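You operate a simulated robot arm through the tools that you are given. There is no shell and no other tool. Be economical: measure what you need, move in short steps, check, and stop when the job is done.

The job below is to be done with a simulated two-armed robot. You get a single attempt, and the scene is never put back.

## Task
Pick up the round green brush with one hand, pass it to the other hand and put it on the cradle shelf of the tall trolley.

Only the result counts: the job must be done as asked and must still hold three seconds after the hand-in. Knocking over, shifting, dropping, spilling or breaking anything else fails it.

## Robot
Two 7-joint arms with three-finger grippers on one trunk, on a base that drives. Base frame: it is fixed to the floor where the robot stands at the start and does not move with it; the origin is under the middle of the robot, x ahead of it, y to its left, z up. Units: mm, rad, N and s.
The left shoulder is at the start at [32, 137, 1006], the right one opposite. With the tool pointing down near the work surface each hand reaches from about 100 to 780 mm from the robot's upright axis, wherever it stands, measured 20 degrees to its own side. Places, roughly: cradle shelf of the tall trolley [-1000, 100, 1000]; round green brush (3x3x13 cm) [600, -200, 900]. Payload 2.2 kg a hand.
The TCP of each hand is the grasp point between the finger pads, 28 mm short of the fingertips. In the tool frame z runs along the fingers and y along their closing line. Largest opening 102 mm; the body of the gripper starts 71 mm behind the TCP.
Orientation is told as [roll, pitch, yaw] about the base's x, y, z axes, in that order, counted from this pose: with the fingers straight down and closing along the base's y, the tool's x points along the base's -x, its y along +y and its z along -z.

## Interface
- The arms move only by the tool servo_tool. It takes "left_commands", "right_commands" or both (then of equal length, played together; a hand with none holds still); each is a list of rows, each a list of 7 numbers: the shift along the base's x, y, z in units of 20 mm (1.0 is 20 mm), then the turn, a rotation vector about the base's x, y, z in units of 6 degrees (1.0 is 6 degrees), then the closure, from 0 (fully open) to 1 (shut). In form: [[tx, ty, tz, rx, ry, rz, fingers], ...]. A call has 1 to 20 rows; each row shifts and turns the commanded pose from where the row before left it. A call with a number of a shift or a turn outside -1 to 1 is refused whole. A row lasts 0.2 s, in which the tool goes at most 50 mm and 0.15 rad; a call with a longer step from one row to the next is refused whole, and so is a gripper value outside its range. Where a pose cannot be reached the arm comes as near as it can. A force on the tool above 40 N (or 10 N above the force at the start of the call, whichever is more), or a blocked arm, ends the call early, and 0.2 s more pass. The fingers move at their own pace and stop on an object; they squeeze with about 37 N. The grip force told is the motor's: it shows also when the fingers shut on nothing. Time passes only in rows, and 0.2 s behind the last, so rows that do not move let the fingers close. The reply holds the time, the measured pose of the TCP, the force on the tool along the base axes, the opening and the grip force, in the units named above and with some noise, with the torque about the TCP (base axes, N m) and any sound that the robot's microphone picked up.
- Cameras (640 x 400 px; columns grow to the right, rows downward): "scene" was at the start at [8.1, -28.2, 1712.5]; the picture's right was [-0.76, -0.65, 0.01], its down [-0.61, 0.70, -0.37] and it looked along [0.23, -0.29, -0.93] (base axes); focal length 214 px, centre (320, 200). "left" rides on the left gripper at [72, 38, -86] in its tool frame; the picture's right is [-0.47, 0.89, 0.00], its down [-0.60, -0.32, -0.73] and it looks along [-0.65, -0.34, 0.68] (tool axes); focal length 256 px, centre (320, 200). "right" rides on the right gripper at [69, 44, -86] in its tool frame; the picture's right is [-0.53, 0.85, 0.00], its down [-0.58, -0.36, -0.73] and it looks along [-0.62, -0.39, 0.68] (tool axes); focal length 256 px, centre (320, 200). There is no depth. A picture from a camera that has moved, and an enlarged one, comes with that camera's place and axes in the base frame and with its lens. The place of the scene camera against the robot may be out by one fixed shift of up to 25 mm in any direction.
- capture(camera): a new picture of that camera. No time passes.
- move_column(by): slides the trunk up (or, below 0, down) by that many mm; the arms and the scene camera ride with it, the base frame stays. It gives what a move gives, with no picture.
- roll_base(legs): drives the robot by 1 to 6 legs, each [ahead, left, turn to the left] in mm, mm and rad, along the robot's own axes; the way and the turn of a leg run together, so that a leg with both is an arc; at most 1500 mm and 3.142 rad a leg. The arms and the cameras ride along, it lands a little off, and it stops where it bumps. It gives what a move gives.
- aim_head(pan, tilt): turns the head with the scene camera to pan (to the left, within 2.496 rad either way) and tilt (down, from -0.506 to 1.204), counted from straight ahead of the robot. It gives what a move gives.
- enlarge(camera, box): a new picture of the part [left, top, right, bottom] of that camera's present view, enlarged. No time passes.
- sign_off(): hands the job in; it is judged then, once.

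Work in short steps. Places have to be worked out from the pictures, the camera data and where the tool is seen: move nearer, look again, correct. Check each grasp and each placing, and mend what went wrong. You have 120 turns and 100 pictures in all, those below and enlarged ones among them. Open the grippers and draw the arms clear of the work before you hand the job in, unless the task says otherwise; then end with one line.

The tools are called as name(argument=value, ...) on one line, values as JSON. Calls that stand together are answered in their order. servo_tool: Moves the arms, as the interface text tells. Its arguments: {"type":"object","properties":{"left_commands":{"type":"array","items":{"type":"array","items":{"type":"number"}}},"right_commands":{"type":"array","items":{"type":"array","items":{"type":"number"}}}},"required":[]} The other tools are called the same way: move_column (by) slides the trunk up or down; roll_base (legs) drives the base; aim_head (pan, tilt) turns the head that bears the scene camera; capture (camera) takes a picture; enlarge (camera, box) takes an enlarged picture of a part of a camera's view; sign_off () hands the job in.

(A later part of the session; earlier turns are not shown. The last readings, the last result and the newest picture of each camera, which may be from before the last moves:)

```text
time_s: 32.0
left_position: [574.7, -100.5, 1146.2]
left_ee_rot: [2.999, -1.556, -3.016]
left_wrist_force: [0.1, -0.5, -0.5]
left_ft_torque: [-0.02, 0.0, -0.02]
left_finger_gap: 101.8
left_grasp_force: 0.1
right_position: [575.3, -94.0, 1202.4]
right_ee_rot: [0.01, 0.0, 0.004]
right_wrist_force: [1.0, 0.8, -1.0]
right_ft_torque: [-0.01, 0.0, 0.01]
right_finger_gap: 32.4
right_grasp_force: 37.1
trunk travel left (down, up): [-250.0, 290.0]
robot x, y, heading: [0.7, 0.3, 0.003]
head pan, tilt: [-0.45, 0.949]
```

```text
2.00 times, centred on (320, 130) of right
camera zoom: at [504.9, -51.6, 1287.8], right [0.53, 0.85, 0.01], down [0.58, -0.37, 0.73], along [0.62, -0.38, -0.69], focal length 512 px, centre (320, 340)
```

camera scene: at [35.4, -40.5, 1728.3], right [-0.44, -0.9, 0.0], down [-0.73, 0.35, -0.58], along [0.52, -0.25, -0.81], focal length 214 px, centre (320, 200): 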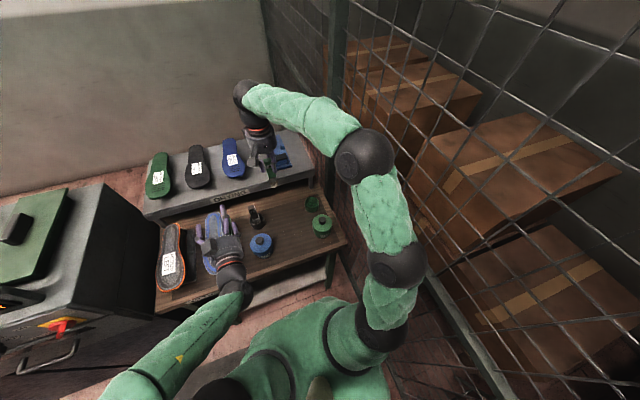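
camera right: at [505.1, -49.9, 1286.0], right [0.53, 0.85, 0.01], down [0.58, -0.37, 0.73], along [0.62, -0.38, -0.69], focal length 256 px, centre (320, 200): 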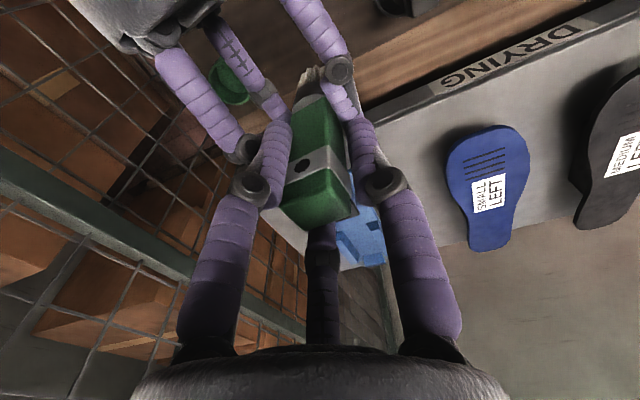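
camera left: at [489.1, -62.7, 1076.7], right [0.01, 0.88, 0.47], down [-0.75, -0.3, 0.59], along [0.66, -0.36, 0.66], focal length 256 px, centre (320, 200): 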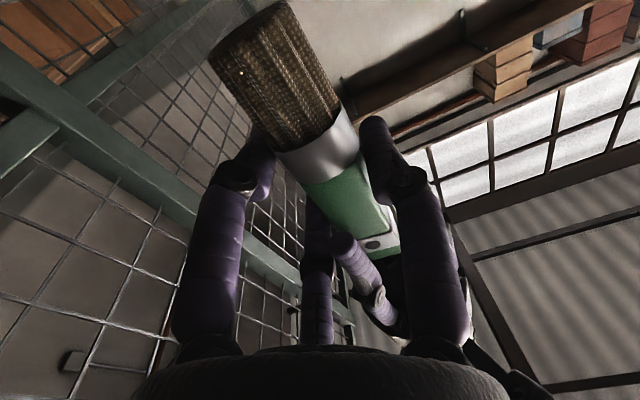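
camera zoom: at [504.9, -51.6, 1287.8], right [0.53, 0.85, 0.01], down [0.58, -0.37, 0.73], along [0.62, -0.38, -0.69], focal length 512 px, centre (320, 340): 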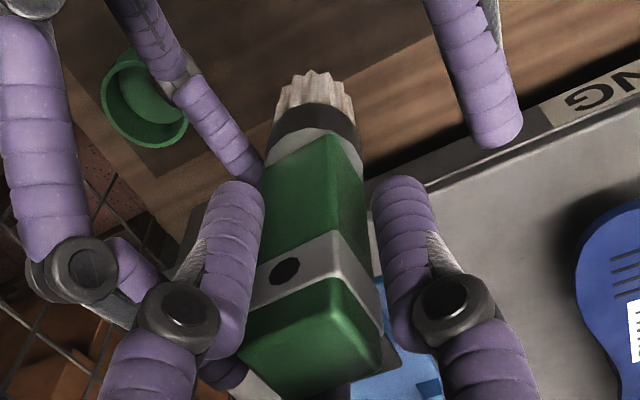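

I lower the left hand to about 74 mm below the right TCP, centre it in y, and close gradually.

servo_tool(left_commands=[[-0.1, 0.16, -0.45, 0, 0, 0, 0], [-0.1, 0.16, -0.45, 0, 0, 0, 0], [0, 0, 0, 0, 0, 0, 0], [0, 0, 0, 0, 0, 0, 0.3], [0, 0, 0, 0, 0, 0, 0.5], [0, 0, 0, 0, 0, 0, 0.55], [0, 0, 0, 0, 0, 0, 0.6], [0, 0, 0, 0, 0, 0, 0.65], [0, 0, 0, 0, 0, 0, 0.7], [0, 0, 0, 0, 0, 0, 0.75], [0, 0, 0, 0, 0, 0, 0.8], [0, 0, 0, 0, 0, 0, 1]])

capture(camera="left")

enlarge(camera="right", box=[100, 0, 420, 200])

```text
time_s: 34.1
left_position: [569.0, -98.5, 1132.8]
left_ee_rot: [2.921, -1.545, -2.949]
left_wrist_force: [-1.0, -5.9, 2.7]
left_ft_torque: [0.25, -0.03, 0.07]
left_finger_gap: 41.1
left_grasp_force: 11.4
right_position: [574.2, -90.4, 1200.3]
right_ee_rot: [0.016, 0.002, 0.007]
right_wrist_force: [2.0, 5.6, -1.8]
right_ft_torque: [0.14, -0.12, -0.1]
right_finger_gap: 32.0
right_grasp_force: 37.3
trunk travel left (down, up): [-250.0, 290.0]
robot x, y, heading: [-2.2, 0.4, -0.005]
head pan, tilt: [-0.45, 0.949]
stopped in row 10 (right hand): the force on the tool passed its limit at 40 N (the readings are from after the stop); the commanded pose is now the measured one
```

```text
62 pictures are left
camera left: at [484.9, -57.5, 1058.6], right [0.01, 0.88, 0.47], down [-0.75, -0.3, 0.58], along [0.66, -0.36, 0.66], focal length 256 px, centre (320, 200)
```

left: 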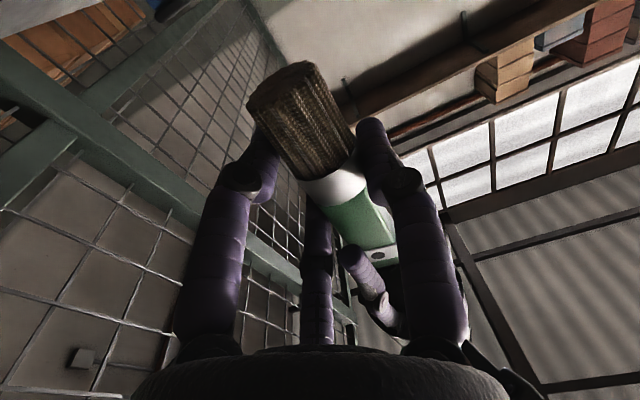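

```text
2.00 times, centred on (260, 100) of right
camera zoom: at [504.4, -48.8, 1286.8], right [0.53, 0.85, 0.01], down [0.58, -0.37, 0.72], along [0.62, -0.38, -0.69], focal length 512 px, centre (440, 400)
```

zoom: 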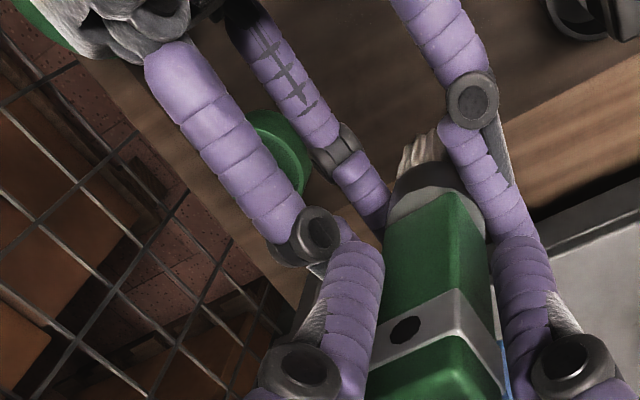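

With the brush across the jaws, the two-finger side pushes it about 6 mm toward the single finger, so a gap of about 41 may already be the brush. Poses are re-zeroed, so I close on from here.

servo_tool(left_commands=[[0, 0, 0, 0, 0, 0, 0.7], [0, 0, 0, 0, 0, 0, 0.8], [0, 0, 0, 0, 0, 0, 1], [0, 0, 0, 0, 0, 0, 1]])

capture(camera="left")

enlarge(camera="right", box=[100, 0, 420, 200])

```text
time_s: 35.1
left_position: [568.7, -98.1, 1132.1]
left_ee_rot: [2.928, -1.547, -2.957]
left_wrist_force: [-5.3, -16.3, 7.9]
left_ft_torque: [1.12, -0.24, 0.03]
left_finger_gap: 40.5
left_grasp_force: 37.3
right_position: [573.7, -90.7, 1200.9]
right_ee_rot: [0.016, 0.003, 0.007]
right_wrist_force: [4.6, 15.9, -7.0]
right_ft_torque: [0.04, -0.15, -0.07]
right_finger_gap: 32.2
right_grasp_force: 37.0
trunk travel left (down, up): [-250.0, 290.0]
robot x, y, heading: [-1.7, 0.2, 0.006]
head pan, tilt: [-0.45, 0.949]
```

```text
60 pictures are left
camera left: at [485.0, -57.4, 1058.6], right [0.01, 0.88, 0.47], down [-0.75, -0.3, 0.58], along [0.66, -0.36, 0.66], focal length 256 px, centre (320, 200)
```

left: 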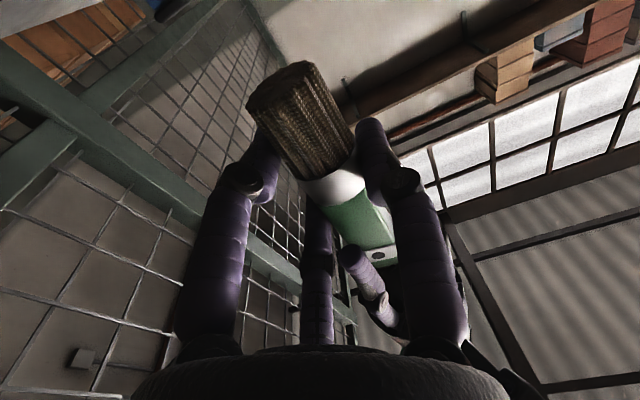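

```text
2.00 times, centred on (260, 100) of right
camera zoom: at [504.4, -48.8, 1286.8], right [0.53, 0.85, 0.01], down [0.58, -0.37, 0.72], along [0.62, -0.38, -0.69], focal length 512 px, centre (440, 400)
```

zoom: 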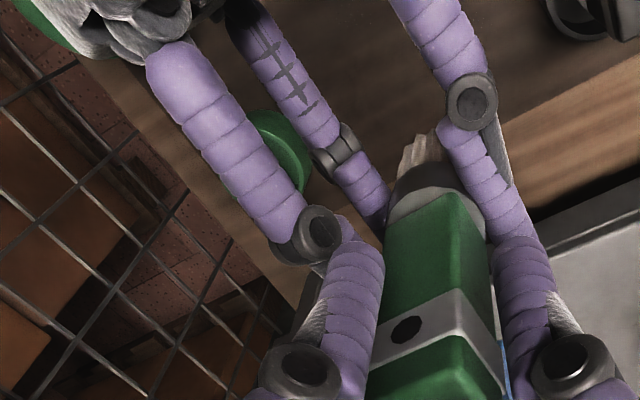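

The left grip now reads 37 N at 40.5 mm, and the force line runs through the right grasp, so both hands hold the brush. I relieve the y strain a little and read the force again.

servo_tool(left_commands=[[0, -0.15, 0.05, 0, 0, 0, 1], [0, 0, 0, 0, 0, 0, 1]])

```text
time_s: 35.7
left_position: [568.8, -100.5, 1131.2]
left_ee_rot: [2.991, -1.546, -3.014]
left_wrist_force: [-6.3, -5.8, 6.5]
left_ft_torque: [0.6, -0.26, 0.02]
left_finger_gap: 40.2
left_grasp_force: 37.0
right_position: [574.6, -91.2, 1200.7]
right_ee_rot: [0.012, 0.001, 0.004]
right_wrist_force: [5.6, 4.9, -6.6]
right_ft_torque: [-0.18, -0.1, -0.03]
right_finger_gap: 32.2
right_grasp_force: 36.4
trunk travel left (down, up): [-250.0, 290.0]
robot x, y, heading: [-2.5, 2.8, -0.004]
head pan, tilt: [-0.45, 0.949]
```

The strain dropped, so I open the right hand slightly (to about 45 mm) and watch that the brush stays in the left.

servo_tool(right_commands=[[0, 0, 0, 0, 0, 0, 0.65], [0, 0, 0, 0, 0, 0, 0.58], [0, 0, 0, 0, 0, 0, 0.55]], left_commands=[[0, 0, 0, 0, 0, 0, 1], [0, 0, 0, 0, 0, 0, 1], [0, 0, 0, 0, 0, 0, 1]])

capture(camera="right")

capture(camera="left")

```text
time_s: 36.5
left_position: [568.5, -100.0, 1132.4]
left_ee_rot: [2.95, -1.548, -2.975]
left_wrist_force: [0.0, -0.1, -0.1]
left_ft_torque: [0.03, 0.01, -0.01]
left_finger_gap: 39.5
left_grasp_force: 37.1
right_position: [573.7, -91.6, 1200.6]
right_ee_rot: [0.017, 0.004, 0.007]
right_wrist_force: [0.6, -0.5, -0.4]
right_ft_torque: [0.05, 0.02, 0.02]
right_finger_gap: 45.5
right_grasp_force: 0.1
trunk travel left (down, up): [-250.0, 290.0]
robot x, y, heading: [-0.0, -0.8, 0.003]
head pan, tilt: [-0.45, 0.949]
```

```text
58 pictures are left
camera right: at [504.5, -49.5, 1287.3], right [0.53, 0.85, 0.01], down [0.58, -0.37, 0.72], along [0.62, -0.38, -0.69], focal length 256 px, centre (320, 200)
```

right: 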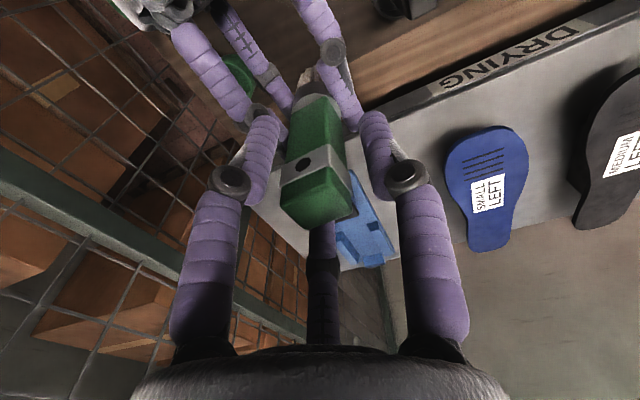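

```text
57 pictures are left
camera left: at [484.8, -59.7, 1058.9], right [0.01, 0.88, 0.47], down [-0.75, -0.3, 0.59], along [0.66, -0.36, 0.66], focal length 256 px, centre (320, 200)
```

left: 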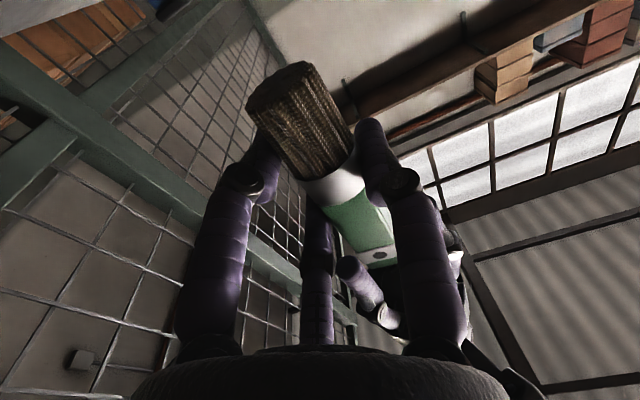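

The brush stays still in the left hand and both force readings are near zero. I raise the right hand straight up clear of the brush, then open it.

servo_tool(right_commands=[[0, 0, 0.5, 0, 0, 0, 0.55], [0, 0, 0.8, 0, 0, 0, 0.53], [0, 0, 1, 0, 0, 0, 0.5], [0, 0, 1, 0, 0, 0, 0.4], [0, 0, 1, 0, 0, 0, 0.3], [0, 0, 1, 0, 0, 0, 0.2], [0, 0, 0, 0, 0, 0, 0.2]], left_commands=[[0, 0, 0, 0, 0, 0, 1], [0, 0, 0, 0, 0, 0, 1], [0, 0, 0, 0, 0, 0, 1], [0, 0, 0, 0, 0, 0, 1], [0, 0, 0, 0, 0, 0, 1], [0, 0, 0, 0, 0, 0, 1], [0, 0, 0, 0, 0, 0, 1]])

capture(camera="right")

capture(camera="left")

capture(camera="scene")

```text
time_s: 38.1
left_position: [569.1, -100.7, 1132.4]
left_ee_rot: [2.941, -1.548, -2.966]
left_wrist_force: [-0.4, -0.4, 0.3]
left_ft_torque: [-0.02, 0.0, -0.02]
left_finger_gap: 39.4
left_grasp_force: 37.1
right_position: [574.6, -91.8, 1306.5]
right_ee_rot: [0.016, 0.004, 0.006]
right_wrist_force: [0.7, -0.6, 1.5]
right_ft_torque: [0.04, -0.02, -0.02]
right_finger_gap: 81.7
right_grasp_force: 0.1
trunk travel left (down, up): [-250.0, 290.0]
robot x, y, heading: [-1.1, 0.3, 0.002]
head pan, tilt: [-0.45, 0.949]
```

```text
56 pictures are left
camera right: at [504.6, -49.0, 1393.4], right [0.53, 0.85, 0.01], down [0.58, -0.37, 0.72], along [0.62, -0.38, -0.69], focal length 256 px, centre (320, 200)
```

right: 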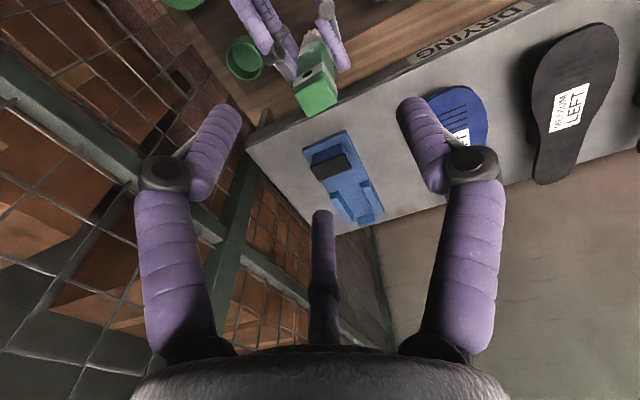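

```text
55 pictures are left
camera left: at [484.8, -59.9, 1058.9], right [0.01, 0.88, 0.47], down [-0.75, -0.3, 0.59], along [0.66, -0.36, 0.66], focal length 256 px, centre (320, 200)
```

left: 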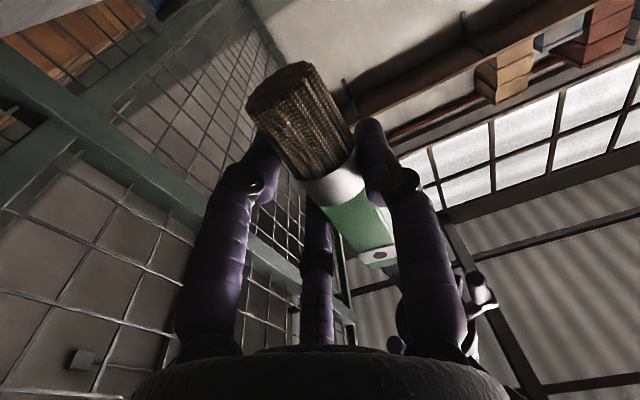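

```text
54 pictures are left
camera scene: at [34.3, -40.5, 1728.3], right [-0.44, -0.9, 0.0], down [-0.73, 0.35, -0.58], along [0.52, -0.25, -0.81], focal length 214 px, centre (320, 200)
```

scene: 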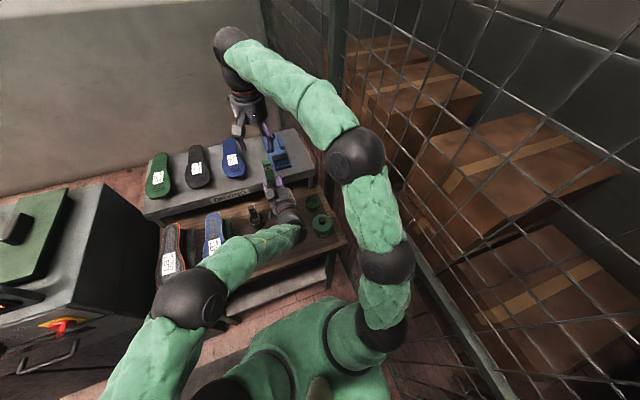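

The handover is complete. I move the right hand sideways first, away from the left arm, then back toward its starting pose.

servo_tool(right_commands=[[0, -0.95, 0, 0, 0, 0, 0.2], [0, -0.95, 0, 0, 0, 0, 0.2], [0, -0.95, 0, 0, 0, 0, 0.2], [0, -0.95, 0, 0, 0, 0, 0.2], [0, -0.95, 0, 0, 0, 0, 0.2], [0, -0.95, 0, 0, 0, 0, 0.2], [0, -0.95, 0, 0, 0, 0, 0.2], [0, -0.95, 0, 0, 0, 0, 0.2], [-0.9, -0.4, 0, 0, 0, 0, 0.2], [-0.9, -0.4, 0, 0, 0, 0, 0.2], [-0.9, 0, 0, 0, 0, 0, 0.2], [-0.9, 0, 0, 0, 0, 0, 0.2], [-0.9, 0, 0, 0, 0, 0, 0.2], [-0.9, 0, 0, 0, 0, 0, 0.2], [-0.9, 0, 0, 0, 0, 0, 0.2], [-0.9, 0, 0, 0, 0, 0, 0.2], [-0.9, 0, 0, 0, 0, 0, 0.2], [-0.9, 0, 0, 0, 0, 0, 0.2], [-0.9, 0, 0, 0, 0, 0, 0.2], [-0.9, 0, 0, 0, 0, 0, 0.2]])

```text
time_s: 42.3
left_position: [574.6, -91.9, 1130.8]
left_ee_rot: [-2.973, -1.551, 2.949]
left_wrist_force: [-0.6, -0.1, 0.5]
left_ft_torque: [-0.02, 0.01, -0.01]
left_finger_gap: 39.7
left_grasp_force: 37.4
right_position: [364.5, -249.5, 1305.7]
right_ee_rot: [0.007, 0.012, 0.009]
right_wrist_force: [0.5, -0.5, -0.8]
right_ft_torque: [0.02, -0.01, -0.01]
right_finger_gap: 81.7
right_grasp_force: 0.1
trunk travel left (down, up): [-250.0, 290.0]
robot x, y, heading: [-1.0, -0.3, -0.001]
head pan, tilt: [-0.45, 0.949]
```

The right hand is clear. I bring it to its tucked pose while the left rises, moves left and turns to point down with the brush.

servo_tool(right_commands=[[-0.55, 0, -0.15, 0, 0, 0, 0.2], [-0.55, 0, -0.15, 0, 0, 0, 0.2], [-0.55, 0, -0.15, 0, 0, 0, 0.2], [-0.55, 0, -0.15, 0, 0, 0, 0.2], [-0.55, 0, -0.15, 0, 0, 0, 0.2], [-0.55, 0, -0.15, 0, 0, 0, 0.2], [-0.55, 0, -0.15, 0, 0, 0, 0.2], [-0.55, 0, -0.15, 0, 0, 0, 0.2], [-0.55, 0, -0.15, 0, 0, 0, 0.2], [-0.55, 0, -0.15, 0, 0, 0, 0.2], [-0.55, 0, -0.15, 0, 0, 0, 0.2], [-0.55, 0, -0.15, 0, 0, 0, 0.2], [-0.55, 0, -0.15, 0, 0, 0, 0.2], [-0.55, 0, -0.15, 0, 0, 0, 0.2], [-0.55, 0, -0.15, 0, 0, 0, 0.2], [0, 0, 0, 0, 0, 0, 0.2]], left_commands=[[-0.2, 0.5, 0.6, 0, 0, 0, 1], [-0.6, 0.8, 0.4, 0, 1, 0, 1], [-0.6, 0.8, 0.4, 0, 1, 0, 1], [-0.6, 0.8, 0.4, 0, 1, 0, 1], [-0.6, 0.8, 0.4, 0, 1, 0, 1], [-0.6, 0.8, 0.4, 0, 1, 0, 1], [-0.6, 0.8, 0.4, 0, 1, 0, 1], [-0.6, 0.8, 0.4, 0, 1, 0, 1], [-0.6, 0.8, 0.4, 0, 1, 0, 1], [-0.6, 0.8, 0.4, 0, 1, 0, 1], [-0.6, 0.8, 0.4, 0, 1, 0, 1], [-0.6, 0.8, 0.4, 0, 1, 0, 1], [-0.6, 0.8, 0.4, 0, 1, 0, 1], [-0.6, 0.8, 0.4, 0, 1, 0, 1], [-0.6, 0.8, 0.4, 0, 1, 0, 1], [-0.6, 0.8, 0.4, 0, 0.8, 0, 1]])

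capture(camera="scene")

capture(camera="left")

```text
time_s: 45.9
left_position: [424.1, 207.2, 1260.3]
left_ee_rot: [-0.039, -0.037, 0.082]
left_wrist_force: [-0.2, 1.2, -0.8]
left_ft_torque: [-0.08, 0.0, -0.01]
left_finger_gap: 39.7
left_grasp_force: 37.0
right_position: [268.4, -215.0, 1261.4]
right_ee_rot: [0.001, 0.024, 0.086]
right_wrist_force: [-0.5, 1.0, -0.7]
right_ft_torque: [-0.08, -0.06, -0.02]
right_finger_gap: 81.4
right_grasp_force: 0.0
trunk travel left (down, up): [-250.0, 290.0]
robot x, y, heading: [51.5, 18.6, 0.088]
head pan, tilt: [-0.45, 0.949]
stopped in row 16 (left hand): the arm was blocked; the commanded pose is now the measured one
```

```text
53 pictures are left
camera scene: at [92.0, 6.3, 1728.0], right [-0.35, -0.93, 0.02], down [-0.76, 0.28, -0.59], along [0.54, -0.22, -0.81], focal length 214 px, centre (320, 200)
```

scene: 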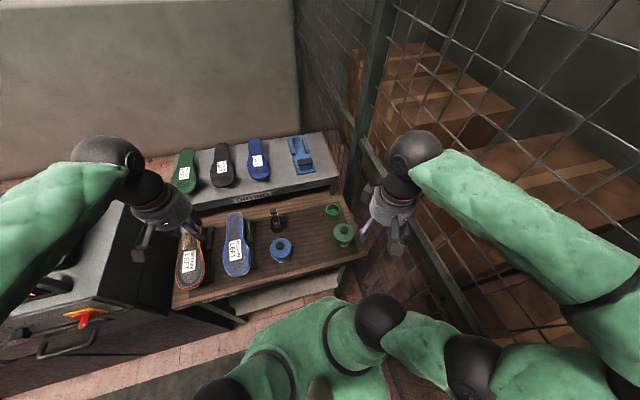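

```text
52 pictures are left
camera left: at [344.6, 243.1, 1342.5], right [0.39, 0.92, -0.02], down [0.6, -0.24, 0.77], along [0.7, -0.31, -0.64], focal length 256 px, centre (320, 200)
```

left: 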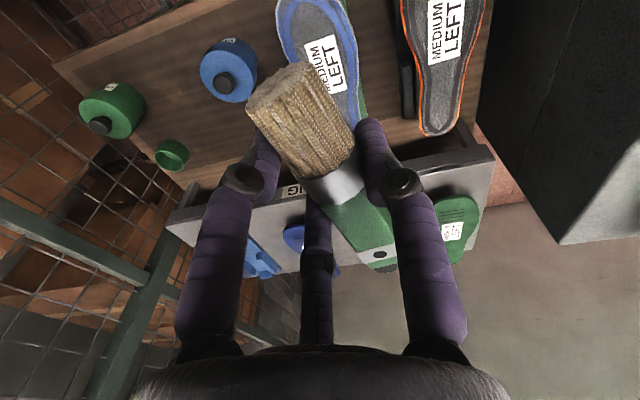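

The base itself moved about 50 mm and turned 5°, so an elbow pushed on something behind. I look at both rear sides before moving on.

aim_head(pan=-2.2, tilt=0.6)

capture(camera="scene")

aim_head(pan=2.3, tilt=0.6)

capture(camera="scene")

```text
time_s: 47.7
left_position: [424.0, 211.7, 1260.5]
left_ee_rot: [-0.042, -0.038, 0.083]
left_wrist_force: [-0.5, -0.2, -0.3]
left_ft_torque: [-0.01, -0.03, 0.02]
left_finger_gap: 39.3
left_grasp_force: 37.4
right_position: [269.3, -212.6, 1264.4]
right_ee_rot: [-0.001, 0.014, 0.084]
right_wrist_force: [-0.9, -0.4, 0.5]
right_ft_torque: [0.0, 0.01, 0.01]
right_finger_gap: 81.7
right_grasp_force: 0.1
trunk travel left (down, up): [-250.0, 290.0]
robot x, y, heading: [53.4, 9.2, 0.085]
head pan, tilt: [-2.201, 0.6]
```

```text
51 pictures are left
camera scene: at [-21.0, -39.9, 1758.4], right [-0.86, 0.52, -0.01], down [0.29, 0.47, -0.84], along [-0.43, -0.72, -0.55], focal length 214 px, centre (320, 200)
```

scene: 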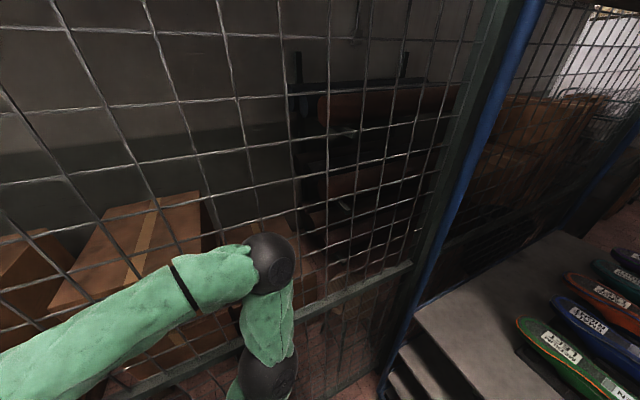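

```text
time_s: 51.3
left_position: [424.0, 210.8, 1260.3]
left_ee_rot: [-0.042, -0.037, 0.081]
left_wrist_force: [-0.7, -0.4, -0.8]
left_ft_torque: [0.02, 0.05, -0.01]
left_finger_gap: 39.4
left_grasp_force: 37.0
right_position: [270.1, -211.6, 1265.0]
right_ee_rot: [-0.002, 0.017, 0.084]
right_wrist_force: [0.3, -0.1, -0.7]
right_ft_torque: [0.05, 0.01, 0.01]
right_finger_gap: 81.7
right_grasp_force: 0.1
trunk travel left (down, up): [-250.0, 290.0]
robot x, y, heading: [48.0, 7.7, 0.087]
head pan, tilt: [2.3, 0.6]
```

```text
50 pictures are left
camera scene: at [-39.9, 96.4, 1755.4], right [0.69, 0.73, -0.02], down [0.41, -0.41, -0.82], along [-0.6, 0.55, -0.58], focal length 214 px, centre (320, 200)
```

scene: 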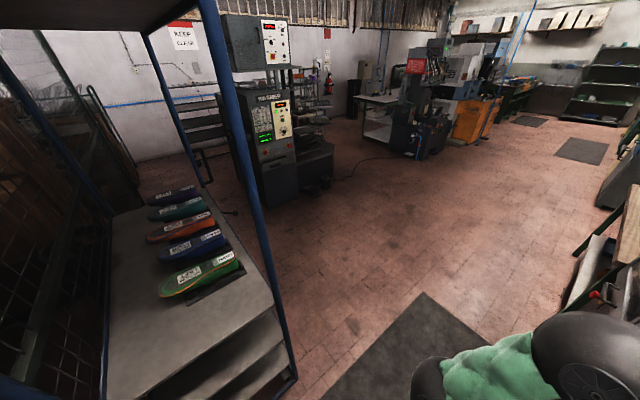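

The right elbow had touched the fixed mesh fence; the trolley and bench look undisturbed. Before driving left for room to turn, I check the left-front side for obstacles.

aim_head(pan=1.1, tilt=0.8)

capture(camera="scene")

```text
time_s: 52.7
left_position: [424.6, 211.5, 1259.5]
left_ee_rot: [-0.043, -0.036, 0.082]
left_wrist_force: [0.0, 1.4, -1.1]
left_ft_torque: [-0.01, 0.01, 0.01]
left_finger_gap: 39.5
left_grasp_force: 37.2
right_position: [269.7, -212.0, 1263.9]
right_ee_rot: [-0.003, 0.016, 0.084]
right_wrist_force: [-0.5, -0.2, -0.4]
right_ft_torque: [0.0, -0.01, -0.01]
right_finger_gap: 81.6
right_grasp_force: 0.1
trunk travel left (down, up): [-250.0, 290.0]
robot x, y, heading: [51.3, 10.6, 0.085]
head pan, tilt: [1.1, 0.799]
```

```text
49 pictures are left
camera scene: at [54.6, 110.2, 1738.0], right [0.93, -0.37, 0.01], down [-0.27, -0.68, -0.68], along [0.26, 0.63, -0.73], focal length 214 px, centre (320, 200)
```

scene: 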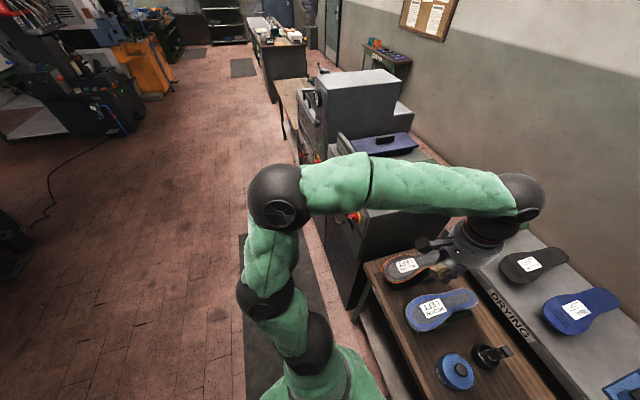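

The aisle to the left is open, with benches at x>330, and the trolley's +y side stands on open floor. I'll drive left out of the narrow bay in small legs, clear of the fence.

roll_base(legs=[[0, 150, 0], [-60, 0, 0], [-60, 650, -0.085]])

capture(camera="left")

capture(camera="scene")

```text
time_s: 53.5
left_position: [421.4, 215.5, 1262.1]
left_ee_rot: [-0.031, -0.042, 0.087]
left_wrist_force: [-0.6, 0.9, -0.5]
left_ft_torque: [-0.05, 0.02, -0.02]
left_finger_gap: 39.2
left_grasp_force: 37.0
right_position: [267.6, -209.1, 1261.5]
right_ee_rot: [0.009, 0.02, 0.087]
right_wrist_force: [1.2, -0.4, 0.4]
right_ft_torque: [0.01, 0.02, 0.01]
right_finger_gap: 81.6
right_grasp_force: 0.0
trunk travel left (down, up): [-250.0, 290.0]
robot x, y, heading: [56.8, 25.4, 0.092]
head pan, tilt: [1.1, 0.799]
stopped in leg 1: the robot was blocked; the commanded pose is now the measured one
```

```text
48 pictures are left
camera left: at [341.7, 249.8, 1345.2], right [0.39, 0.92, -0.01], down [0.6, -0.24, 0.77], along [0.7, -0.3, -0.64], focal length 256 px, centre (320, 200)
```

left: 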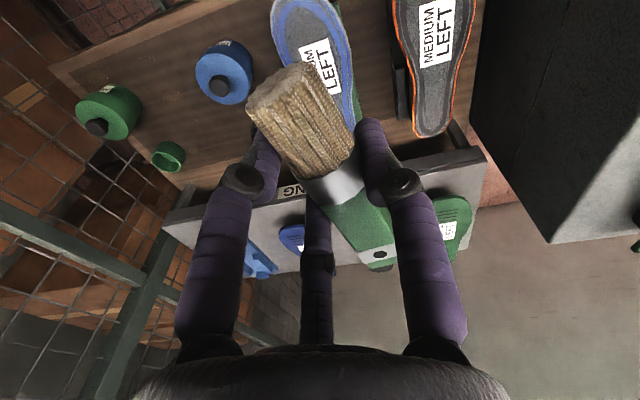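

```text
47 pictures are left
camera scene: at [50.9, 107.3, 1739.0], right [0.93, -0.37, 0.0], down [-0.27, -0.67, -0.69], along [0.26, 0.64, -0.72], focal length 214 px, centre (320, 200)
```

scene: 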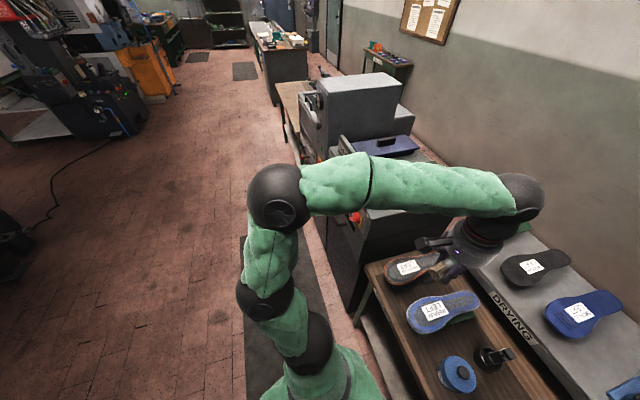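

Something still holds the base after 15 mm. I look down the right side to find the contact before pushing any further.

aim_head(pan=-1.7, tilt=1.0)

capture(camera="scene")

aim_head(pan=-0.2, tilt=1.2)

capture(camera="scene")

```text
time_s: 56.0
left_position: [422.0, 216.7, 1263.1]
left_ee_rot: [-0.032, -0.041, 0.087]
left_wrist_force: [-0.2, -0.2, -0.5]
left_ft_torque: [-0.04, 0.01, 0.02]
left_finger_gap: 39.5
left_grasp_force: 37.4
right_position: [267.7, -207.8, 1261.3]
right_ee_rot: [0.008, 0.015, 0.091]
right_wrist_force: [-0.6, 0.2, 0.5]
right_ft_torque: [0.02, -0.01, 0.0]
right_finger_gap: 81.5
right_grasp_force: 0.1
trunk travel left (down, up): [-250.0, 290.0]
robot x, y, heading: [54.5, 24.9, 0.095]
head pan, tilt: [-1.7, 1.0]
```

```text
46 pictures are left
camera scene: at [18.7, -36.2, 1725.5], right [-1.0, 0.04, 0.0], down [0.03, 0.83, -0.55], along [-0.02, -0.55, -0.83], focal length 214 px, centre (320, 200)
```

scene: 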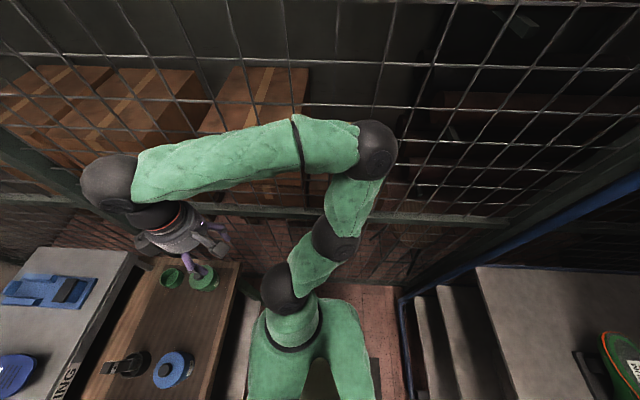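

```text
time_s: 57.5
left_position: [421.2, 217.3, 1262.0]
left_ee_rot: [-0.034, -0.042, 0.088]
left_wrist_force: [-0.4, 1.3, -0.4]
left_ft_torque: [-0.02, -0.01, 0.0]
left_finger_gap: 39.4
left_grasp_force: 37.3
right_position: [268.7, -208.5, 1262.4]
right_ee_rot: [0.007, 0.015, 0.092]
right_wrist_force: [0.8, 0.6, 0.2]
right_ft_torque: [0.0, 0.03, 0.01]
right_finger_gap: 81.7
right_grasp_force: 0.0
trunk travel left (down, up): [-250.0, 290.0]
robot x, y, heading: [51.5, 24.9, 0.094]
head pan, tilt: [-0.201, 1.201]
```

```text
45 pictures are left
camera scene: at [76.8, 27.1, 1712.1], right [-0.11, -0.99, 0.01], down [-0.93, 0.1, -0.36], along [0.36, -0.05, -0.93], focal length 214 px, centre (320, 200)
```

scene: 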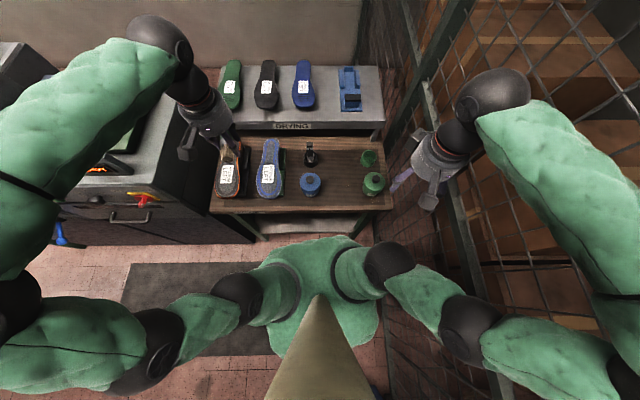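

The right elbow sits against the fence mesh. I undo the move that brought it there by sending the right hand forward about 180 mm, which pulls the elbow in.

servo_tool(right_commands=[[0.5, 0.3, 0, 0, 0, 0, 0.2], [0.8, 0.3, 0, 0, 0, 0, 0.2], [0.8, 0.3, 0, 0, 0, 0, 0.2], [0.8, 0.3, 0, 0, 0, 0, 0.2], [0.8, 0.3, 0, 0, 0, 0, 0.2], [0.8, 0.3, 0, 0, 0, 0, 0.2], [0.8, 0.3, 0, 0, 0, 0, 0.2], [0.8, 0.3, 0, 0, 0, 0, 0.2], [0.8, 0.3, 0, 0, 0, 0, 0.2], [0.8, 0.3, 0, 0, 0, 0, 0.2], [0.8, 0.3, 0, 0, 0, 0, 0.2], [0.8, 0.3, 0, 0, 0, 0, 0.2]])

capture(camera="scene")

```text
time_s: 60.1
left_position: [421.5, 202.9, 1264.8]
left_ee_rot: [-0.023, -0.042, 0.087]
left_wrist_force: [0.2, 0.2, 0.5]
left_ft_torque: [-0.04, 0.05, -0.02]
left_finger_gap: 39.4
left_grasp_force: 37.0
right_position: [455.3, -151.1, 1258.5]
right_ee_rot: [0.019, 0.014, 0.09]
right_wrist_force: [0.5, 0.4, 0.8]
right_ft_torque: [-0.01, 0.01, 0.01]
right_finger_gap: 81.7
right_grasp_force: 0.1
trunk travel left (down, up): [-250.0, 290.0]
robot x, y, heading: [51.0, 24.7, 0.09]
head pan, tilt: [-0.201, 1.201]
```

```text
44 pictures are left
camera scene: at [77.2, 7.6, 1712.2], right [-0.11, -0.99, 0.0], down [-0.93, 0.1, -0.36], along [0.36, -0.04, -0.93], focal length 214 px, centre (320, 200)
```

scene: 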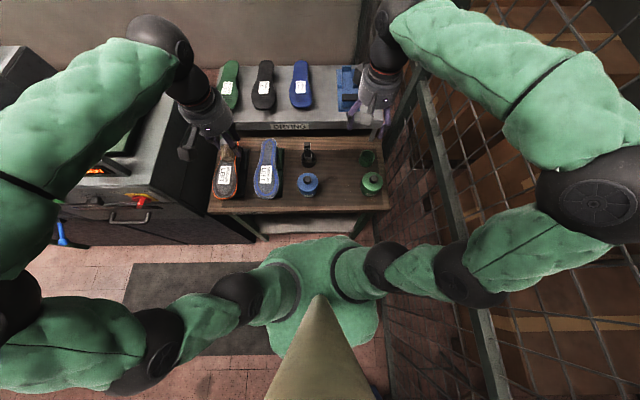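

The right arm is extended now and away from the rear fence. I try a small backward then leftward move.

roll_base(legs=[[-50, 20, 0]])

capture(camera="scene")

```text
time_s: 61.1
left_position: [368.4, 218.1, 1266.3]
left_ee_rot: [-0.024, -0.046, 0.086]
left_wrist_force: [-1.6, -0.3, -0.4]
left_ft_torque: [-0.05, -0.04, 0.02]
left_finger_gap: 39.3
left_grasp_force: 37.2
right_position: [399.9, -134.1, 1259.7]
right_ee_rot: [0.017, 0.012, 0.09]
right_wrist_force: [-0.8, -0.3, 0.3]
right_ft_torque: [-0.01, -0.09, 0.01]
right_finger_gap: 81.8
right_grasp_force: 0.0
trunk travel left (down, up): [-250.0, 290.0]
robot x, y, heading: [-2.7, 38.1, 0.095]
head pan, tilt: [-0.201, 1.201]
```

```text
43 pictures are left
camera scene: at [22.3, 23.4, 1712.2], right [-0.11, -0.99, 0.0], down [-0.93, 0.1, -0.36], along [0.36, -0.04, -0.93], focal length 214 px, centre (320, 200)
```

scene: 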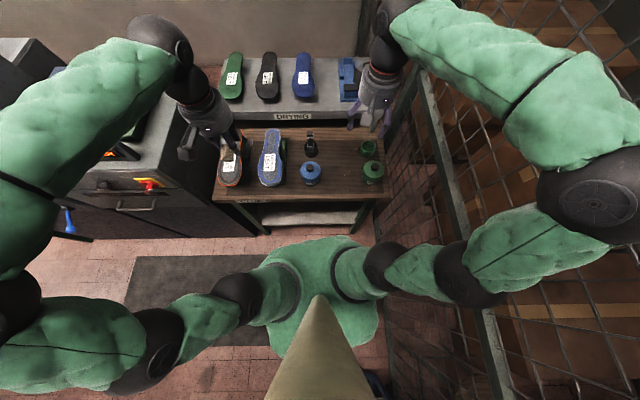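

The base moves freely again and the bench looks unchanged. I continue left out of the bay.

roll_base(legs=[[0, 250, 0], [-80, 500, -0.09]])

aim_head(pan=2.2, tilt=0.7)

capture(camera="scene")

capture(camera="left")

```text
time_s: 65.5
left_position: [258.1, 927.4, 1265.4]
left_ee_rot: [-0.02, -0.043, -0.002]
left_wrist_force: [-0.1, 0.5, -0.1]
left_ft_torque: [-0.02, 0.05, -0.01]
left_finger_gap: 39.1
left_grasp_force: 36.8
right_position: [260.0, 572.9, 1258.4]
right_ee_rot: [0.02, 0.013, 0.001]
right_wrist_force: [-0.4, 0.0, 0.2]
right_ft_torque: [-0.01, 0.0, 0.02]
right_finger_gap: 81.8
right_grasp_force: 0.2
trunk travel left (down, up): [-250.0, 290.0]
robot x, y, heading: [-123.7, 783.1, 0.002]
head pan, tilt: [-0.201, 1.201]
```

```text
time_s: 67.7
left_position: [258.1, 927.3, 1264.4]
left_ee_rot: [-0.022, -0.043, -0.002]
left_wrist_force: [0.5, 0.6, -0.4]
left_ft_torque: [-0.02, -0.01, -0.02]
left_finger_gap: 39.7
left_grasp_force: 37.1
right_position: [259.4, 571.4, 1258.5]
right_ee_rot: [0.019, 0.014, 0.002]
right_wrist_force: [-0.3, 0.2, 0.1]
right_ft_torque: [0.01, -0.01, 0.03]
right_finger_gap: 81.6
right_grasp_force: 0.0
trunk travel left (down, up): [-250.0, 290.0]
robot x, y, heading: [-124.4, 782.5, 0.002]
head pan, tilt: [2.201, 0.7]
```

```text
42 pictures are left
camera scene: at [-206.4, 842.4, 1748.1], right [0.81, 0.59, 0.0], down [0.38, -0.52, -0.76], along [-0.45, 0.62, -0.64], focal length 214 px, centre (320, 200)
```

scene: 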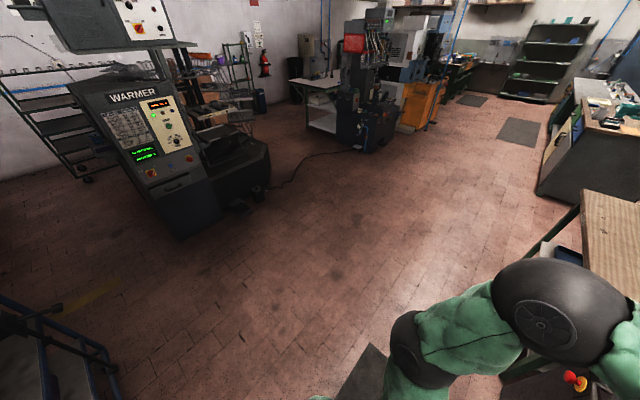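

```text
41 pictures are left
camera left: at [181.9, 966.6, 1347.9], right [0.47, 0.88, 0.0], down [0.57, -0.3, 0.76], along [0.68, -0.36, -0.65], focal length 256 px, centre (320, 200)
```

left: 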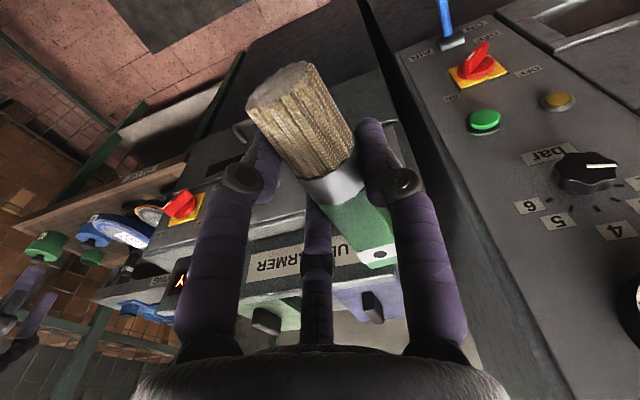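

I'm now in the open aisle. I look toward the trolley from here to plan the approach from its +y side.

aim_head(pan=-2.45, tilt=0.6)

capture(camera="scene")

```text
time_s: 71.4
left_position: [258.0, 926.4, 1265.7]
left_ee_rot: [-0.021, -0.045, -0.001]
left_wrist_force: [0.5, 0.1, -1.5]
left_ft_torque: [0.0, 0.03, 0.02]
left_finger_gap: 39.7
left_grasp_force: 36.8
right_position: [259.5, 572.2, 1259.3]
right_ee_rot: [0.02, 0.014, 0.001]
right_wrist_force: [0.0, -0.3, -0.1]
right_ft_torque: [-0.03, -0.02, 0.0]
right_finger_gap: 81.6
right_grasp_force: 0.0
trunk travel left (down, up): [-250.0, 290.0]
robot x, y, heading: [-123.3, 784.0, -0.001]
head pan, tilt: [-2.45, 0.6]
```

```text
40 pictures are left
camera scene: at [-224.1, 717.3, 1756.8], right [-0.64, 0.77, 0.0], down [0.43, 0.36, -0.83], along [-0.63, -0.53, -0.56], focal length 214 px, centre (320, 200)
```

scene: 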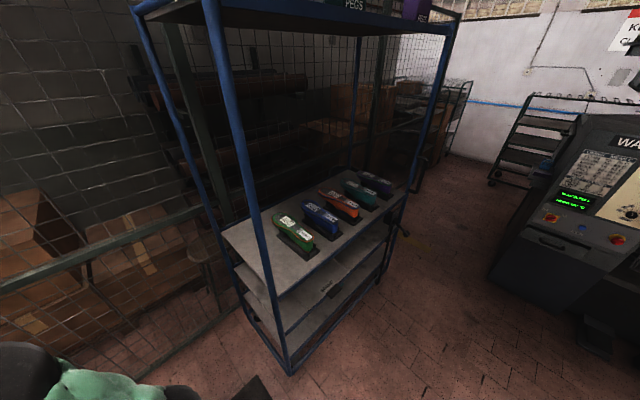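

The trolley shows several shelves with labels. I enlarge to confirm which one is the cradle shelf.

enlarge(camera="scene", box=[210, 150, 430, 380])

enlarge(camera="scene", box=[220, 170, 330, 250])

```text
1.74 times, centred on (320, 265) of scene
camera zoom: at [-224.1, 717.3, 1756.8], right [-0.64, 0.77, 0.0], down [0.43, 0.36, -0.83], along [-0.63, -0.53, -0.56], focal length 373 px, centre (320, 87)
```

zoom: 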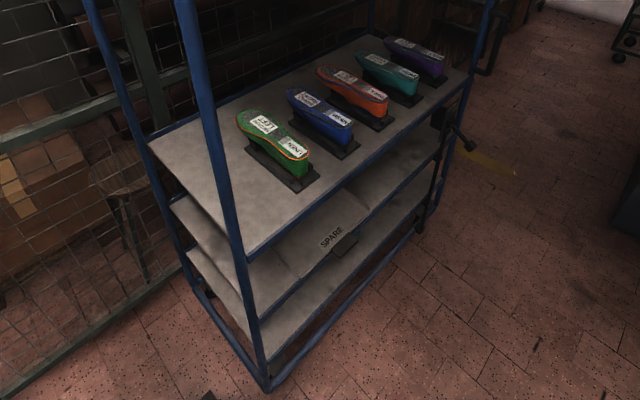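

```text
5.00 times, centred on (275, 210) of scene
camera zoom: at [-224.1, 717.3, 1756.8], right [-0.64, 0.77, 0.0], down [0.43, 0.36, -0.83], along [-0.63, -0.53, -0.56], focal length 1072 px, centre (545, 150)
```

zoom: 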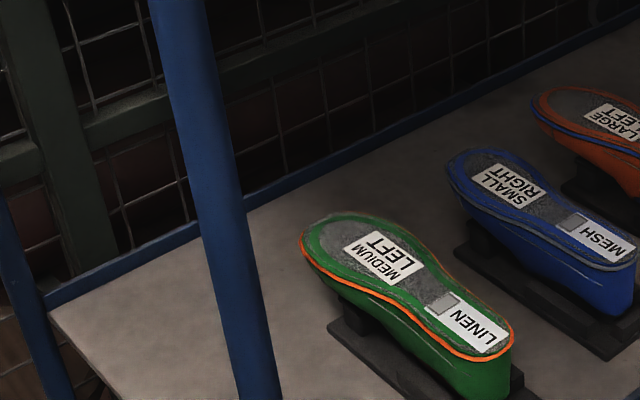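

This labelled shelf ("SPARE") is the lower one; the shelf with the lasts on black cradles is the cradle shelf, at about z≈928. Its free zone is x -500…-720, y -250…260. I back into the open floor and turn around to face it.

roll_base(legs=[[-260, 100, 0], [0, 0, 1.57], [0, 0, 1.57]])

aim_head(pan=0.5, tilt=0.7)

capture(camera="scene")

capture(camera="left")

```text
time_s: 81.0
left_position: [-769.1, 739.8, 1265.5]
left_ee_rot: [-0.021, -0.044, 3.137]
left_wrist_force: [-0.1, -0.1, -0.6]
left_ft_torque: [0.02, -0.02, 0.04]
left_finger_gap: 39.6
left_grasp_force: 37.1
right_position: [-768.9, 1094.7, 1258.2]
right_ee_rot: [0.019, 0.015, 3.142]
right_wrist_force: [-0.4, 0.0, -0.7]
right_ft_torque: [0.01, 0.02, 0.0]
right_finger_gap: 81.7
right_grasp_force: 0.0
trunk travel left (down, up): [-250.0, 290.0]
robot x, y, heading: [-387.2, 885.1, -3.145]
head pan, tilt: [-2.45, 0.6]
```

```text
time_s: 83.5
left_position: [-768.7, 740.3, 1265.8]
left_ee_rot: [-0.02, -0.044, 3.136]
left_wrist_force: [0.0, 1.1, -0.1]
left_ft_torque: [-0.01, -0.03, 0.02]
left_finger_gap: 39.6
left_grasp_force: 37.3
right_position: [-768.8, 1096.6, 1257.9]
right_ee_rot: [0.019, 0.014, 3.141]
right_wrist_force: [0.5, 0.4, 0.1]
right_ft_torque: [0.01, -0.01, 0.02]
right_finger_gap: 81.5
right_grasp_force: 0.0
trunk travel left (down, up): [-250.0, 290.0]
robot x, y, heading: [-385.1, 883.3, -3.142]
head pan, tilt: [0.499, 0.7]
```

```text
37 pictures are left
camera scene: at [-431.6, 833.3, 1748.1], right [-0.48, 0.88, 0.0], down [0.57, 0.31, -0.76], along [-0.67, -0.37, -0.64], focal length 214 px, centre (320, 200)
```

scene: 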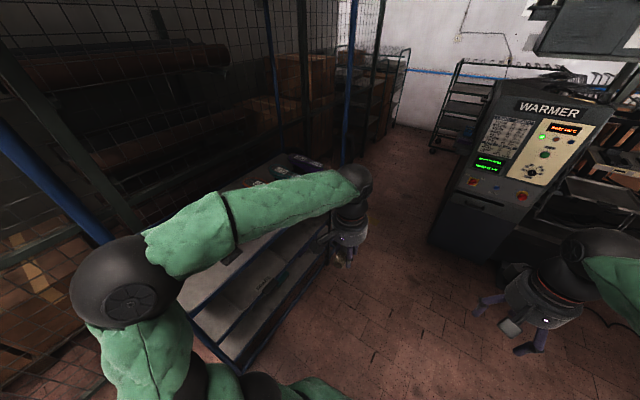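

```text
36 pictures are left
camera left: at [-693.6, 700.1, 1347.9], right [-0.47, -0.88, 0.0], down [-0.57, 0.3, 0.76], along [-0.67, 0.36, -0.65], focal length 256 px, centre (320, 200)
```

left: 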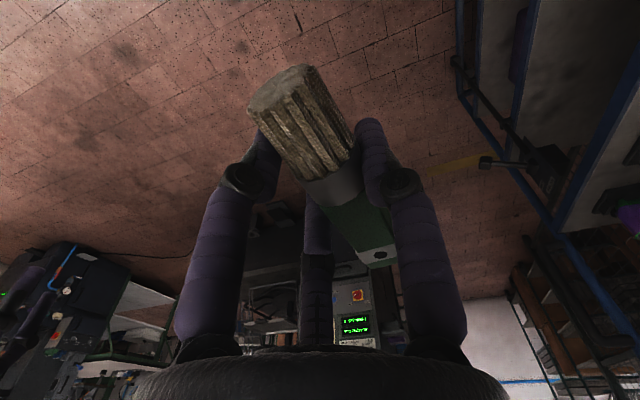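

The turn is done and the brush is still firmly held. I draw the right hand back a bit, then reverse and slide sideways in front of the trolley in checked legs.

servo_tool(right_commands=[[0.8, 0, 0, 0, 0, 0, 0.2], [0.8, 0, 0, 0, 0, 0, 0.2], [0.8, 0, 0, 0, 0, 0, 0.2], [0.8, 0, 0, 0, 0, 0, 0.2], [0.8, 0, 0, 0, 0, 0, 0.2], [0.8, 0, 0, 0, 0, 0, 0.2]])

roll_base(legs=[[-415, 0, 0], [0, 300, 0]])

aim_head(pan=0.5, tilt=0.8)

capture(camera="scene")

```text
time_s: 84.9
left_position: [-768.0, 739.4, 1265.6]
left_ee_rot: [-0.02, -0.044, 3.135]
left_wrist_force: [0.3, -0.4, -1.0]
left_ft_torque: [-0.03, -0.02, -0.02]
left_finger_gap: 39.5
left_grasp_force: 36.6
right_position: [-672.9, 1094.9, 1258.9]
right_ee_rot: [0.021, 0.016, 3.139]
right_wrist_force: [0.6, -0.1, 0.5]
right_ft_torque: [0.0, 0.0, 0.01]
right_finger_gap: 81.4
right_grasp_force: 0.1
trunk travel left (down, up): [-250.0, 290.0]
robot x, y, heading: [-388.4, 884.7, -3.14]
head pan, tilt: [0.499, 0.7]
```

```text
time_s: 89.1
left_position: [-358.5, 439.2, 1264.8]
left_ee_rot: [-0.023, -0.042, 3.133]
left_wrist_force: [-0.3, 0.2, -1.3]
left_ft_torque: [0.03, 0.01, -0.03]
left_finger_gap: 39.7
left_grasp_force: 37.0
right_position: [-261.3, 794.4, 1257.6]
right_ee_rot: [0.017, 0.014, 3.135]
right_wrist_force: [-0.3, 0.1, 0.5]
right_ft_torque: [0.04, 0.0, 0.02]
right_finger_gap: 81.6
right_grasp_force: 0.1
trunk travel left (down, up): [-250.0, 290.0]
robot x, y, heading: [25.4, 585.5, 3.137]
head pan, tilt: [0.499, 0.7]
```

```text
time_s: 89.8
left_position: [-358.4, 440.8, 1265.4]
left_ee_rot: [-0.022, -0.042, 3.133]
left_wrist_force: [-0.5, 0.5, -1.1]
left_ft_torque: [0.01, 0.01, 0.01]
left_finger_gap: 39.4
left_grasp_force: 37.0
right_position: [-261.9, 796.1, 1257.8]
right_ee_rot: [0.02, 0.013, 3.136]
right_wrist_force: [0.6, -0.6, -0.1]
right_ft_torque: [-0.03, -0.02, 0.0]
right_finger_gap: 81.7
right_grasp_force: 0.1
trunk travel left (down, up): [-250.0, 290.0]
robot x, y, heading: [29.6, 578.7, 3.141]
head pan, tilt: [0.499, 0.799]
```

```text
35 pictures are left
camera scene: at [-17.3, 535.1, 1739.9], right [-0.48, 0.88, 0.0], down [0.63, 0.34, -0.7], along [-0.61, -0.33, -0.72], focal length 214 px, centre (320, 200)
```

scene: 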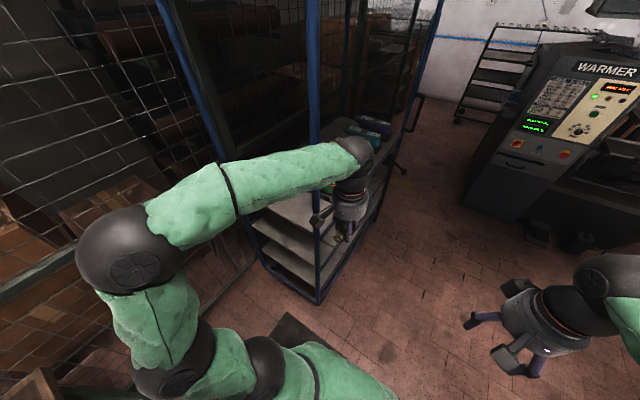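

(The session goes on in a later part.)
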